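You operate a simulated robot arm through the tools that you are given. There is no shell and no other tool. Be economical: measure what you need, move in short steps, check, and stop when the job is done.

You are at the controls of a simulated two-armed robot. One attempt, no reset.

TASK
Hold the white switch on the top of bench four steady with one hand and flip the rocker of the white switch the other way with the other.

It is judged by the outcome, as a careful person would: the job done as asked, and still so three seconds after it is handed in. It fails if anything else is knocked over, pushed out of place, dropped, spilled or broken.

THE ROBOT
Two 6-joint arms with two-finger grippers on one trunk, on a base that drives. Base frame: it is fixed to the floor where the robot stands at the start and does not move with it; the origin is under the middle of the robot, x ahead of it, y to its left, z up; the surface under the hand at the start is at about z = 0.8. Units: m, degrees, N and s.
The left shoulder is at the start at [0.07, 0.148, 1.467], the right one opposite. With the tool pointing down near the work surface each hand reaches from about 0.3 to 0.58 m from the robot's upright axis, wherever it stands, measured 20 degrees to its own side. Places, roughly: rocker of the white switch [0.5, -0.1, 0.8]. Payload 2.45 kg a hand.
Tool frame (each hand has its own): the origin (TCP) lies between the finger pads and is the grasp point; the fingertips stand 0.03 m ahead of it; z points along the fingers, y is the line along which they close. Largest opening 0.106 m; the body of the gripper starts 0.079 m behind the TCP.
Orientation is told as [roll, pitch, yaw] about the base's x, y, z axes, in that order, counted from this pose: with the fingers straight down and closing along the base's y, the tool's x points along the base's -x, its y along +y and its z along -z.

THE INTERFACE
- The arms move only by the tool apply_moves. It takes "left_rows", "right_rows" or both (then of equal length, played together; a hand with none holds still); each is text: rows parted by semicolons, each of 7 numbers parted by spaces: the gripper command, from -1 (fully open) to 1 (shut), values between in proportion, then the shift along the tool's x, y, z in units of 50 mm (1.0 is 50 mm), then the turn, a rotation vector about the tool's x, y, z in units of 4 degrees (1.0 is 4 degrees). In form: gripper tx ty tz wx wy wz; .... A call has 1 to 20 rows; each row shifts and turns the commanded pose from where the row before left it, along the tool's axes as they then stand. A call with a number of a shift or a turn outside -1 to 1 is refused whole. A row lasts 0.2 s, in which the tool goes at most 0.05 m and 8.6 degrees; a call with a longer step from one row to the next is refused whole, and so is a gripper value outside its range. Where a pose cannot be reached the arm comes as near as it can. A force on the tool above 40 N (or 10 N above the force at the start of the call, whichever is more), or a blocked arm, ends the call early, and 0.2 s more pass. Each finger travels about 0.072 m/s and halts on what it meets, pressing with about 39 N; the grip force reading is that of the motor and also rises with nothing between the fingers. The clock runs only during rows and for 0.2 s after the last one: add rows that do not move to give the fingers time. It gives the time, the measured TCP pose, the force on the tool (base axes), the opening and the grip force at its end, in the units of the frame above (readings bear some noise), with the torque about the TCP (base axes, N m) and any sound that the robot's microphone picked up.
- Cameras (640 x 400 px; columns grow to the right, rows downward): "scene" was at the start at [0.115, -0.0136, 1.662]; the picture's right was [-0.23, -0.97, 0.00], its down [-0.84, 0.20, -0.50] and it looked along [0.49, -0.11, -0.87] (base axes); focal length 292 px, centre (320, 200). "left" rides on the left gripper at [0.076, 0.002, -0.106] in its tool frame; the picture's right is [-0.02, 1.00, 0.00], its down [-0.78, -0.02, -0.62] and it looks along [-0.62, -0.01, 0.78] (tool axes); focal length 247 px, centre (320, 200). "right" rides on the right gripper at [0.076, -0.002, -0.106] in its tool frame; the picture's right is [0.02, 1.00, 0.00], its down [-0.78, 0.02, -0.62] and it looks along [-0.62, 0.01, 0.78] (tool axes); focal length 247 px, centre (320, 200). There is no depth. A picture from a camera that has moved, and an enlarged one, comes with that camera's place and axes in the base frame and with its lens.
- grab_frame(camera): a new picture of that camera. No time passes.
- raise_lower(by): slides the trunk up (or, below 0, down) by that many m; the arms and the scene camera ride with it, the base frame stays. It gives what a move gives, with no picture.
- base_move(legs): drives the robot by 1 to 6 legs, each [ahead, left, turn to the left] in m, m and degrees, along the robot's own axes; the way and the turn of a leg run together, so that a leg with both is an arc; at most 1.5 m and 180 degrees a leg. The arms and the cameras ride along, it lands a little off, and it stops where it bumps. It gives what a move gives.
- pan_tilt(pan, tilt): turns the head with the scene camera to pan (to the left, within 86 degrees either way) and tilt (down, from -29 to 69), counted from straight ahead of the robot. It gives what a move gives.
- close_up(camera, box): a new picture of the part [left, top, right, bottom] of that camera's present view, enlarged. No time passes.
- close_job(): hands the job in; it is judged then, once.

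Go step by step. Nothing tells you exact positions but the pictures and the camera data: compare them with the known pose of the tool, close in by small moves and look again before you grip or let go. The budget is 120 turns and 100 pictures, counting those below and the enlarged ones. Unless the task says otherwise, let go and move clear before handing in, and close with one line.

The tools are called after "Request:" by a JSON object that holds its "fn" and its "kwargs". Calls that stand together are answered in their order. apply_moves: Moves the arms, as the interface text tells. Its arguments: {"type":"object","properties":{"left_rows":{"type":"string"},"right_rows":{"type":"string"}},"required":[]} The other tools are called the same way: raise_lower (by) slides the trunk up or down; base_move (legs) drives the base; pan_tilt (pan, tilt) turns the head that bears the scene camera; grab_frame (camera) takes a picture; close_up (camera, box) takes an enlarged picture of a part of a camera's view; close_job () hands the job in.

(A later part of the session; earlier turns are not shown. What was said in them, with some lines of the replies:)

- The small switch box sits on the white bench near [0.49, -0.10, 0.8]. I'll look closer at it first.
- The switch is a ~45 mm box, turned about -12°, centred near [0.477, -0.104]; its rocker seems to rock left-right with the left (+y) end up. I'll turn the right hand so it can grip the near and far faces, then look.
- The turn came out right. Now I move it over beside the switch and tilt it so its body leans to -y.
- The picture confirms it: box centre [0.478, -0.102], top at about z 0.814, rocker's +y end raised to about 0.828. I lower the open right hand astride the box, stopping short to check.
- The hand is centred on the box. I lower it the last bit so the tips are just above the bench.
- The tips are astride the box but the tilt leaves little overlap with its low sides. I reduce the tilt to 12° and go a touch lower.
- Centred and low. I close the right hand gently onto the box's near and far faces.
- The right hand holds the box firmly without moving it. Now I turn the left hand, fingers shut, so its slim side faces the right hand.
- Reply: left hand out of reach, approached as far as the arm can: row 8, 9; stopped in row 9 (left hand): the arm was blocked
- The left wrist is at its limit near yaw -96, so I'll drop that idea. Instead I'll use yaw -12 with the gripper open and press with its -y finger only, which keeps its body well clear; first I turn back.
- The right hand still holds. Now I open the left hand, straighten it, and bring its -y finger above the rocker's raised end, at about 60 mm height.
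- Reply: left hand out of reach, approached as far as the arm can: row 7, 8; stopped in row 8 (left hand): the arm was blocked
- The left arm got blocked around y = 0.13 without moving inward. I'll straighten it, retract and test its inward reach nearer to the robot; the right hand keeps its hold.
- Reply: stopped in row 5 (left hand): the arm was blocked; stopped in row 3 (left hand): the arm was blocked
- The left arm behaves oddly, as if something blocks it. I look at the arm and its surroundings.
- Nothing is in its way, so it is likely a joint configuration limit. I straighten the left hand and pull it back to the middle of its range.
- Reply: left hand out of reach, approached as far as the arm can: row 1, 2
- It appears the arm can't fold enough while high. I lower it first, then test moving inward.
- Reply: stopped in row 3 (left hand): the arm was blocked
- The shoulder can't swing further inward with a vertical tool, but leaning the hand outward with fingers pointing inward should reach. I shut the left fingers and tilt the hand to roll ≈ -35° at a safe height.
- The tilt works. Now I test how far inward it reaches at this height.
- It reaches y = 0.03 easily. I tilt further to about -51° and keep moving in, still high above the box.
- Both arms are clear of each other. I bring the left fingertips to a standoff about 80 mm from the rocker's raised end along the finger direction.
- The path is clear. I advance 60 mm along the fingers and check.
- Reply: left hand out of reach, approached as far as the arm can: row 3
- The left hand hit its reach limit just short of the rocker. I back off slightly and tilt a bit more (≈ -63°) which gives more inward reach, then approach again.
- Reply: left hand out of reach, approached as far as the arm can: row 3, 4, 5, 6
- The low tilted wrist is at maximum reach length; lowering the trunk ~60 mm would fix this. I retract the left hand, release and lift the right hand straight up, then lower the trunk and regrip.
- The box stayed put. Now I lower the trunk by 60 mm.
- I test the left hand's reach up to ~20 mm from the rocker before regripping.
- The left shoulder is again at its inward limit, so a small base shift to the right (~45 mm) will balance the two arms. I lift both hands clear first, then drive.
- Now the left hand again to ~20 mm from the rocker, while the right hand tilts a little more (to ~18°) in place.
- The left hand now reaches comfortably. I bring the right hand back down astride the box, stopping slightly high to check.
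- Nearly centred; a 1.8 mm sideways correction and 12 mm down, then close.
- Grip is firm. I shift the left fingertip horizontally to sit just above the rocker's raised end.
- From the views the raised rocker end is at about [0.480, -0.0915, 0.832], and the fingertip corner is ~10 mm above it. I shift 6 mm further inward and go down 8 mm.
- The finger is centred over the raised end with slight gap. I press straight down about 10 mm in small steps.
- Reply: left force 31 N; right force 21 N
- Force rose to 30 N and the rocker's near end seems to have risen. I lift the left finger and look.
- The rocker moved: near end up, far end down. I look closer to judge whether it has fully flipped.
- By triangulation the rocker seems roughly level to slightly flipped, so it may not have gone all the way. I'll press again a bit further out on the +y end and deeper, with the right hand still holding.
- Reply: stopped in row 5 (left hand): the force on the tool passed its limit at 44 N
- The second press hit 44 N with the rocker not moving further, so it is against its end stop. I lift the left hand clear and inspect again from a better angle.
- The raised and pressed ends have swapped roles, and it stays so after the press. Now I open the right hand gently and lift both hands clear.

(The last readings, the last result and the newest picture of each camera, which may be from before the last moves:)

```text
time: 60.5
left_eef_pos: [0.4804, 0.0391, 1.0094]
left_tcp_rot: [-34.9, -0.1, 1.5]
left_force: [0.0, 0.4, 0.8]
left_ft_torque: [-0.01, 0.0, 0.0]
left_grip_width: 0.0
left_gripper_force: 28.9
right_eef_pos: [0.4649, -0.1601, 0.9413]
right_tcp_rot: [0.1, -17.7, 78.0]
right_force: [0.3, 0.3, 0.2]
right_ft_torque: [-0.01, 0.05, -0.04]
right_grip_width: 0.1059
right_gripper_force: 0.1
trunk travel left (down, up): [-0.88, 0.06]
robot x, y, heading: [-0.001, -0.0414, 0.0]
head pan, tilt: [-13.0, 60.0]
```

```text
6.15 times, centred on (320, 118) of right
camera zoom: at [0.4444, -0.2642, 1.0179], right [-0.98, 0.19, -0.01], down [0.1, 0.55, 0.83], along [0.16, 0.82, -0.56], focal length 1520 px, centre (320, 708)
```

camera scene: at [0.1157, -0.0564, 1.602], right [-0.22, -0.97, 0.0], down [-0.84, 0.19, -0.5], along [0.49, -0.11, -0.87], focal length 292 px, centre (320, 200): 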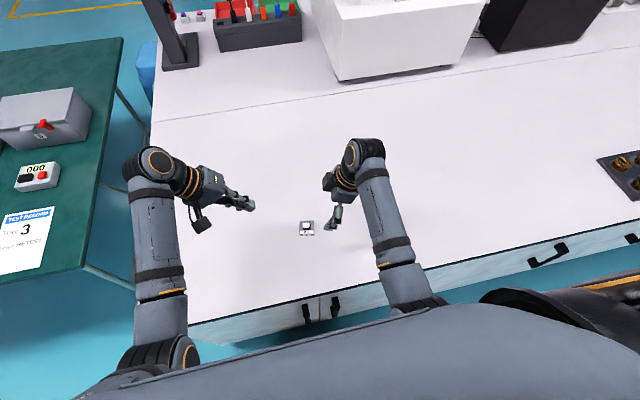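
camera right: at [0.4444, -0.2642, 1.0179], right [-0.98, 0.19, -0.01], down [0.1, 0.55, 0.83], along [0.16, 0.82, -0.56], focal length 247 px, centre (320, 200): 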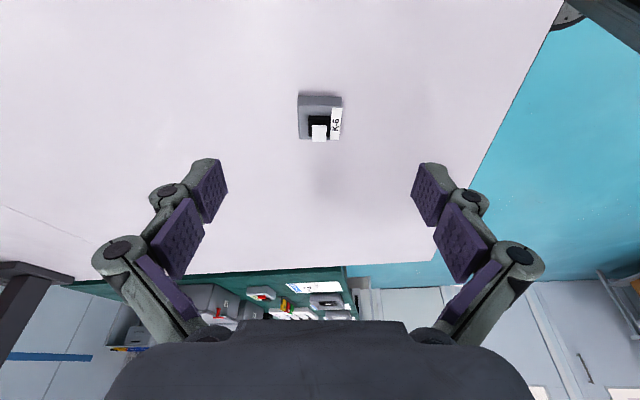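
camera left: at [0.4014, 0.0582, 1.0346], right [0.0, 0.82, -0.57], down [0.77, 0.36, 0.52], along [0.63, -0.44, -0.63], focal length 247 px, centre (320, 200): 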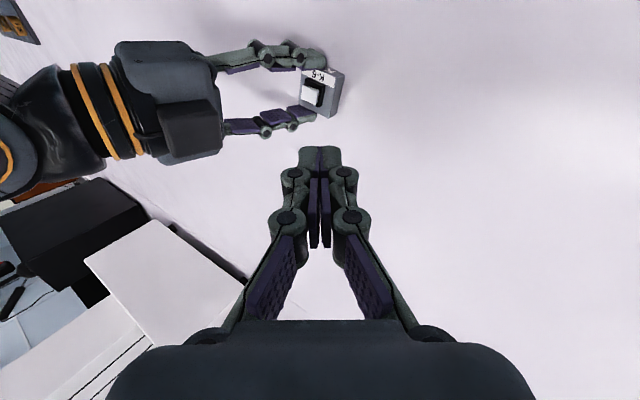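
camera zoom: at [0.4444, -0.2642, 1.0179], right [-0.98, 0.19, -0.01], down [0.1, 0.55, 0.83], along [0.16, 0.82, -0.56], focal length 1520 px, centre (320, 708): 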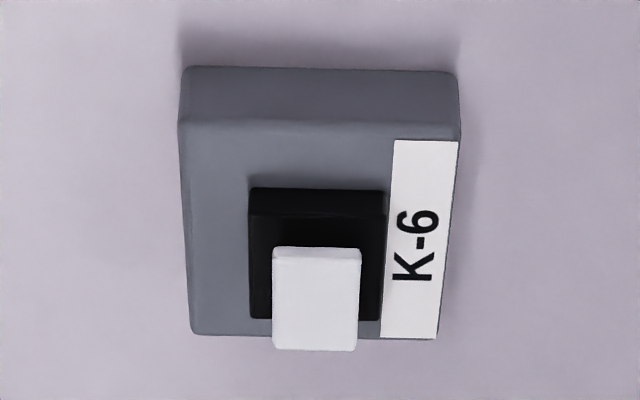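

Comparing carefully, the rocker looks only a few degrees past level and my presses landed too near its centre. I'll regrip and press nearer the +y tip.

Request:
{"fn": "apply_moves", "kwargs": {"right_rows": "-1 -0.05 0 0.5 0 0 0;-1 -0.05 0 0.5 0 0 0;-1 -0.05 0 0.5 0 0 0;-1 -0.05 0 0.5 0 0 0;-1 0 0 0 0 0 0"}}

Request:
{"fn": "grab_frame", "kwargs": {"camera": "right"}}

```text
time: 61.8
left_eef_pos: [0.4798, 0.0395, 1.009]
left_tcp_rot: [-34.8, -0.1, 1.4]
left_force: [-0.1, 0.4, -0.9]
left_ft_torque: [0.01, -0.04, 0.01]
left_grip_width: 0.0001
left_gripper_force: 28.7
right_eef_pos: [0.4747, -0.1207, 0.8494]
right_tcp_rot: [-0.2, -17.8, 78.2]
right_force: [0.2, 0.5, -0.1]
right_ft_torque: [0.02, -0.03, 0.03]
right_grip_width: 0.106
right_gripper_force: 0.0
trunk travel left (down, up): [-0.88, 0.06]
robot x, y, heading: [-0.0, -0.0432, 0.1]
head pan, tilt: [-13.0, 60.0]
```

```text
32 pictures are left
camera right: at [0.4541, -0.225, 0.9258], right [-0.98, 0.19, -0.01], down [0.1, 0.55, 0.83], along [0.16, 0.82, -0.56], focal length 247 px, centre (320, 200)
```

right: 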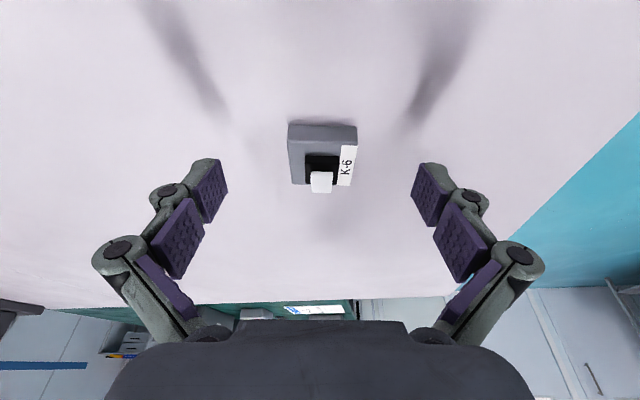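

Request:
{"fn": "apply_moves", "kwargs": {"right_rows": "-1 0 0.03 0.15 0 0 0;-1 0 0 0.16 0 0 0;-1 0 0 0 0 0 0;0 0 0 0 0 0 0;0 0 0 0 0 0 0;0 0 0 0 0 0 0;0.15 0 0 0 0 0 0;0.25 0 0 0 0 0 0;0.35 0 0 0 0 0 0;0.35 0 0 0 0 0 0", "left_rows": "1 0 0 0 1 0 0;1 0 0 0 1 0 0;1 0 0 0 1 0 0;1 0 0 0 1 0 0;1 0 0 0 0 0 0;1 0 0 0 0 0 0;1 0 0 0 0 0 0;1 0 0 0 0 0 0;1 0 0 0 0 0 0;1 0 0 0 0 0 0"}}

Request:
{"fn": "apply_moves", "kwargs": {"left_rows": "1 0 0.185 0.757 0 0 0;1 0 0.185 0.757 0 0 0;1 0 0.185 0.757 0 0 0;1 0 0.185 0.757 0 0 0;1 0 0 0 0 0 0"}}

Request:
{"fn": "close_up", "kwargs": {"camera": "left", "box": [270, 80, 400, 162]}}

```text
time: 64.0
left_eef_pos: [0.48, 0.0397, 1.0096]
left_tcp_rot: [-50.8, -0.1, 1.4]
left_force: [0.1, 0.6, 0.5]
left_ft_torque: [0.02, -0.02, 0.0]
left_grip_width: 0.0
left_gripper_force: 28.6
right_eef_pos: [0.4738, -0.1158, 0.8341]
right_tcp_rot: [-0.1, -17.8, 78.2]
right_force: [-0.2, 1.0, 0.6]
right_ft_torque: [0.03, -0.01, 0.0]
right_grip_width: 0.0427
right_gripper_force: 39.3
trunk travel left (down, up): [-0.88, 0.06]
robot x, y, heading: [0.0004, -0.0434, 0.1]
head pan, tilt: [-13.0, 60.0]
```

```text
time: 65.2
left_eef_pos: [0.4821, -0.0538, 0.8847]
left_tcp_rot: [-50.9, -0.1, 1.3]
left_force: [-0.1, 0.3, 0.2]
left_ft_torque: [0.03, 0.0, 0.04]
left_grip_width: 0.0
left_gripper_force: 28.8
right_eef_pos: [0.4736, -0.1154, 0.8331]
right_tcp_rot: [-0.1, -17.8, 78.1]
right_force: [0.9, -1.2, 1.1]
right_ft_torque: [0.06, 0.0, 0.03]
right_grip_width: 0.0427
right_gripper_force: 39.7
trunk travel left (down, up): [-0.88, 0.06]
robot x, y, heading: [-0.0015, -0.0436, 0.2]
head pan, tilt: [-13.0, 60.0]
```

```text
4.88 times, centred on (335, 121) of left
camera zoom: at [0.4034, 0.0281, 0.951], right [0.01, 0.63, -0.78], down [0.77, 0.49, 0.41], along [0.64, -0.6, -0.48], focal length 1205 px, centre (247, 585)
```

zoom: 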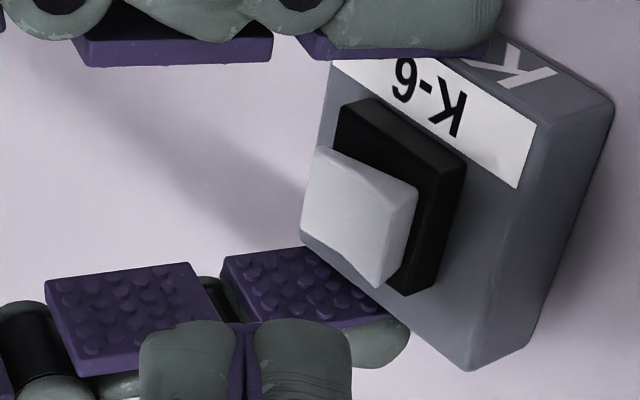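

Firmly gripped again. I place the left fingertip over the very +y tip of the rocker and verify.

Request:
{"fn": "apply_moves", "kwargs": {"left_rows": "1 0.02 0.03 0.29 0 0 0;1 0.02 0.03 0.29 0 0 0;1 0 0 0 0 0 0"}}

Request:
{"fn": "apply_moves", "kwargs": {"left_rows": "1 0 0.031 0.025 0 0 0;1 0 0.031 0.025 0 0 0;1 0 0.031 0.025 0 0 0;1 0 0 0 0 0 0"}}

Request:
{"fn": "close_up", "kwargs": {"camera": "right", "box": [270, 150, 370, 213]}}

Request:
{"fn": "close_up", "kwargs": {"camera": "left", "box": [300, 100, 400, 163]}}

```text
time: 66.0
left_eef_pos: [0.4811, -0.076, 0.8649]
left_tcp_rot: [-50.9, -0.2, 1.4]
left_force: [0.7, -0.6, -0.2]
left_ft_torque: [0.03, 0.01, -0.04]
left_grip_width: 0.0001
left_gripper_force: 29.0
right_eef_pos: [0.4743, -0.1167, 0.8321]
right_tcp_rot: [-0.1, -17.7, 78.2]
right_force: [-0.8, -0.6, 0.8]
right_ft_torque: [0.03, 0.02, 0.0]
right_grip_width: 0.0426
right_gripper_force: 38.7
trunk travel left (down, up): [-0.88, 0.06]
robot x, y, heading: [0.0029, -0.0432, 0.3]
head pan, tilt: [-13.0, 60.0]
```

```text
time: 67.0
left_eef_pos: [0.4809, -0.0746, 0.8596]
left_tcp_rot: [-50.8, -0.1, 1.4]
left_force: [0.4, 0.1, -0.3]
left_ft_torque: [-0.01, 0.0, -0.02]
left_grip_width: 0.0002
left_gripper_force: 28.1
right_eef_pos: [0.4735, -0.1165, 0.8332]
right_tcp_rot: [-0.2, -17.8, 78.1]
right_force: [0.2, 0.5, 2.1]
right_ft_torque: [0.04, 0.0, 0.03]
right_grip_width: 0.0427
right_gripper_force: 39.0
trunk travel left (down, up): [-0.88, 0.06]
robot x, y, heading: [0.0025, -0.0449, 0.1]
head pan, tilt: [-13.0, 60.0]
```

```text
6.35 times, centred on (320, 182) of right
camera zoom: at [0.4534, -0.2203, 0.9106], right [-0.98, 0.19, -0.01], down [0.1, 0.55, 0.83], along [0.16, 0.82, -0.56], focal length 1568 px, centre (320, 318)
```

zoom: 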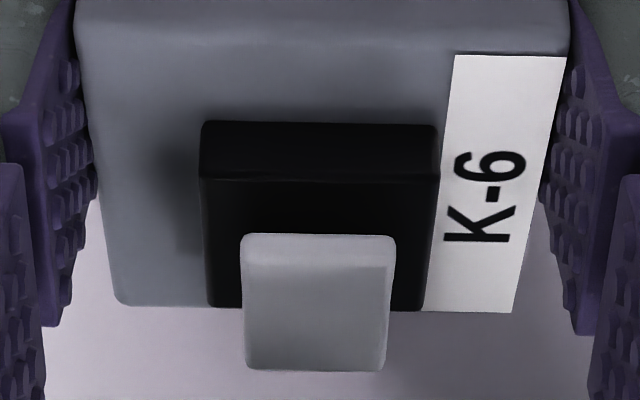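

```text
6.35 times, centred on (350, 132) of left
camera zoom: at [0.4016, 0.0075, 0.9248], right [0.01, 0.63, -0.78], down [0.77, 0.49, 0.41], along [0.64, -0.6, -0.48], focal length 1568 px, centre (130, 635)
```

zoom: 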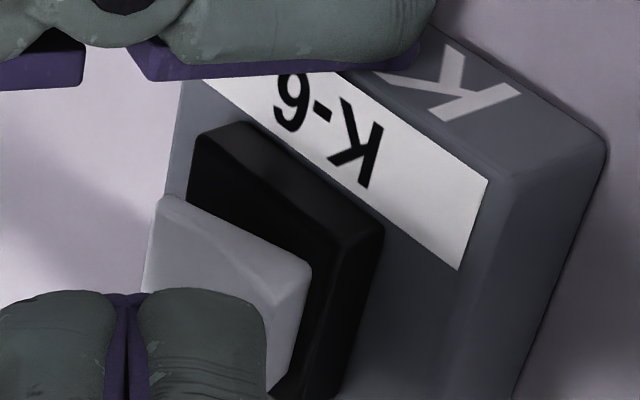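

The tip is just above the rocker's +y end. I press down slowly.

Request:
{"fn": "apply_moves", "kwargs": {"left_rows": "1 0 0.031 0.025 0 0 0;1 0 0.031 0.025 0 0 0;1 0 0.031 0.025 0 0 0;1 0 0.031 0.025 0 0 0;1 0 0.031 0.025 0 0 0;1 0 0.031 0.025 0 0 0;1 0 0 0 0 0 0;1 0 0 0 0 0 0"}}

Request:
{"fn": "close_up", "kwargs": {"camera": "right", "box": [270, 150, 370, 213]}}

Request:
{"fn": "close_up", "kwargs": {"camera": "left", "box": [300, 100, 400, 163]}}

```text
time: 68.7
left_eef_pos: [0.4813, -0.0772, 0.8521]
left_tcp_rot: [-51.4, -0.4, 1.5]
left_force: [-4.8, 3.4, 20.2]
left_ft_torque: [-0.24, 0.29, -0.08]
left_grip_width: 0.0
left_gripper_force: 29.1
right_eef_pos: [0.4732, -0.1171, 0.8333]
right_tcp_rot: [-0.3, -17.5, 78.0]
right_force: [7.0, -2.3, -4.0]
right_ft_torque: [-0.04, 0.05, -0.2]
right_grip_width: 0.0426
right_gripper_force: 38.9
trunk travel left (down, up): [-0.88, 0.06]
robot x, y, heading: [-0.0003, -0.0467, 0.3]
head pan, tilt: [-13.0, 60.0]
stopped in row 8 (left hand): the force on the tool passed its limit at 40 N (the readings are from after the stop); the commanded pose is now the measured one
```

```text
6.35 times, centred on (320, 182) of right
camera zoom: at [0.4527, -0.2208, 0.911], right [-0.98, 0.19, -0.01], down [0.1, 0.55, 0.83], along [0.16, 0.81, -0.56], focal length 1568 px, centre (320, 318)
```

zoom: 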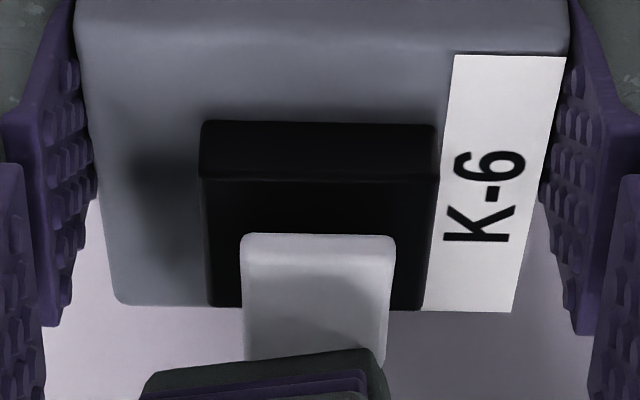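

```text
6.35 times, centred on (350, 132) of left
camera zoom: at [0.4037, 0.0064, 0.9165], right [0.01, 0.62, -0.78], down [0.77, 0.5, 0.41], along [0.64, -0.6, -0.47], focal length 1568 px, centre (130, 635)
```

zoom: 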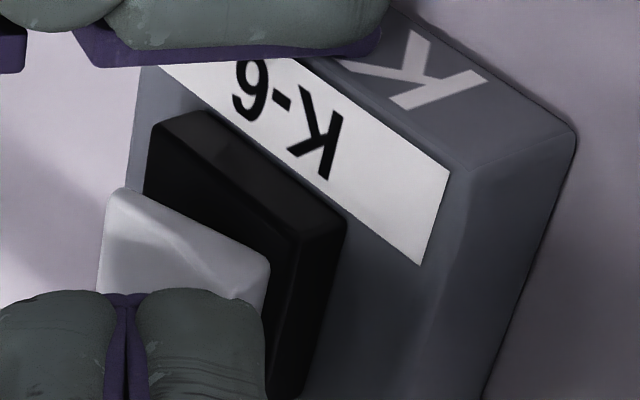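

Pressing 40 N on the very tip gives no further motion, and the rocker sits at the same place loaded or unloaded, so it is at its other end stop. I lift the left hand, release the right, and move both clear.

Request:
{"fn": "apply_moves", "kwargs": {"left_rows": "1 0 -0.2 -0.16 0 0 0;1 0 -0.2 -0.16 0 0 0;1 0 0 -0.7 0 0 0;1 0 0 -0.7 -1 0 0;1 0 0 -0.7 -1 0 0;1 0 0 -0.5 -1 0 0;1 0 0 0 0 0 0"}}

Request:
{"fn": "apply_moves", "kwargs": {"right_rows": "0.1 0 0 0 0 0 0;-0.5 0 0 0 0 0 0;-1 0 0 0 0 0 0;-1 0 0 0 0 0 0;-1 0 0 0 0 0 0;-1 -0.2 0 -0.5 0 0 0;-1 -0.2 0 -0.6 0 0 0;-1 0.5 0 -0.6 0 0 0;-1 0.7 0 -0.6 0 0 0;-1 0.7 0 -0.5 0 0 0;-1 0.5 0 0 0 0 0;-1 0 0 0 0 0 0"}}

Request:
{"fn": "close_up", "kwargs": {"camera": "right", "box": [270, 60, 370, 160]}}

Request:
{"fn": "close_up", "kwargs": {"camera": "scene", "box": [295, 217, 321, 235]}}

Request:
{"fn": "grab_frame", "kwargs": {"camera": "left"}}

```text
time: 70.3
left_eef_pos: [0.4789, 0.0209, 0.9614]
left_tcp_rot: [-39.2, -0.3, 1.5]
left_force: [0.0, 0.2, 0.3]
left_ft_torque: [0.03, 0.0, -0.01]
left_grip_width: 0.0
left_gripper_force: 28.9
right_eef_pos: [0.4729, -0.1166, 0.8332]
right_tcp_rot: [-0.2, -17.7, 78.1]
right_force: [0.8, -0.9, 8.1]
right_ft_torque: [0.18, -0.06, -0.03]
right_grip_width: 0.0425
right_gripper_force: 39.5
trunk travel left (down, up): [-0.88, 0.06]
robot x, y, heading: [0.0014, -0.0416, 0.2]
head pan, tilt: [-13.0, 60.0]
```

```text
time: 72.9
left_eef_pos: [0.4805, 0.0207, 0.9611]
left_tcp_rot: [-39.2, -0.3, 1.5]
left_force: [-0.4, -0.9, -1.1]
left_ft_torque: [-0.02, 0.01, 0.02]
left_grip_width: 0.0
left_gripper_force: 28.7
right_eef_pos: [0.4434, -0.2521, 0.935]
right_tcp_rot: [-0.2, -17.7, 78.2]
right_force: [0.5, 0.7, 0.5]
right_ft_torque: [-0.02, -0.02, 0.01]
right_grip_width: 0.1062
right_gripper_force: 0.0
trunk travel left (down, up): [-0.88, 0.06]
robot x, y, heading: [-0.0021, -0.0427, 0.0]
head pan, tilt: [-13.0, 60.0]
```

```text
4.00 times, centred on (320, 110) of right
camera zoom: at [0.4244, -0.3556, 1.0136], right [-0.98, 0.19, -0.01], down [0.1, 0.55, 0.83], along [0.16, 0.81, -0.56], focal length 988 px, centre (320, 560)
```

zoom: 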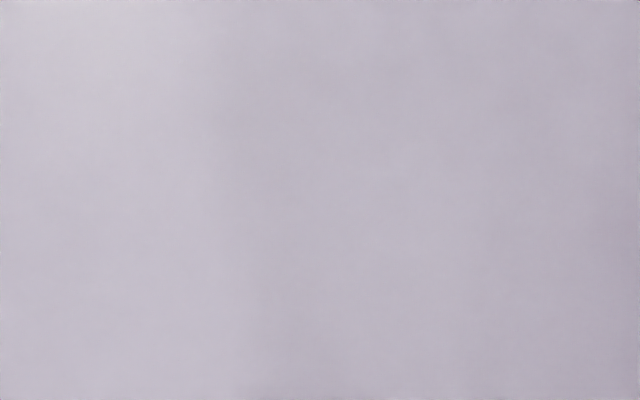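

```text
16.00 times, centred on (308, 226) of scene
camera zoom: at [0.1156, -0.0563, 1.602], right [-0.22, -0.97, 0.0], down [-0.84, 0.19, -0.5], along [0.49, -0.11, -0.87], focal length 4679 px, centre (512, -216)
```

zoom: 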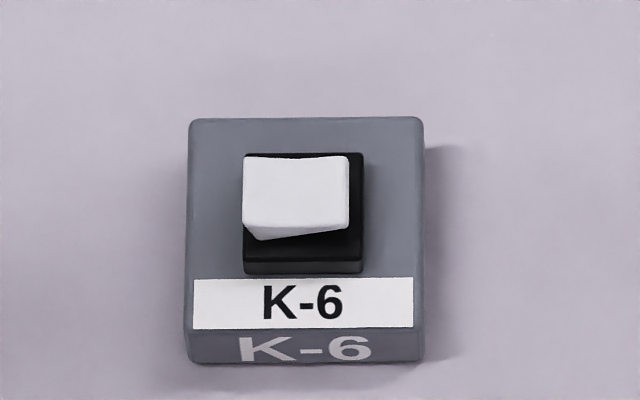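

```text
24 pictures are left
camera left: at [0.4015, 0.0886, 1.0416], right [0.0, 0.77, -0.63], down [0.77, 0.4, 0.5], along [0.64, -0.49, -0.6], focal length 247 px, centre (320, 200)
```

left: 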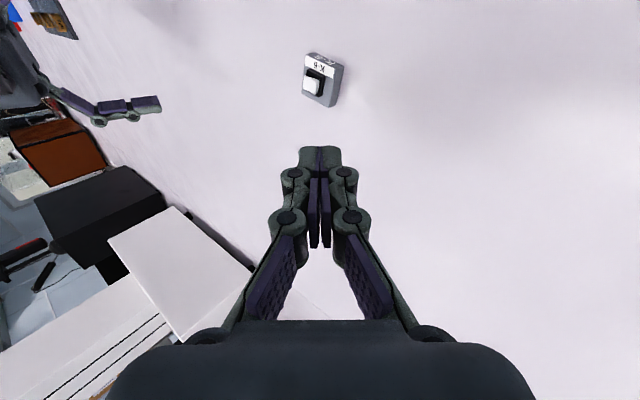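

The final view shows the rocker staying with its right (-y) end up and its left end down, the reverse of the start. The box hasn't moved and both hands are clear, so I'm handing it in.

Request:
{"fn": "close_job", "kwargs": {}}

```text
The job is handed in.
```

I held the white switch (K-6) with the right hand and pressed its rocker over with the left: the end that was up is now down. The rocker stayed there after I let go, and pressing its tip to about 40 N moved it no further. The angles I measured from the pictures were not an exact mirror of the starting position, and I heard no click, so the full flip rests mainly on that end stop. The box was not shifted, nothing else was touched, and both hands were clear when I handed in.
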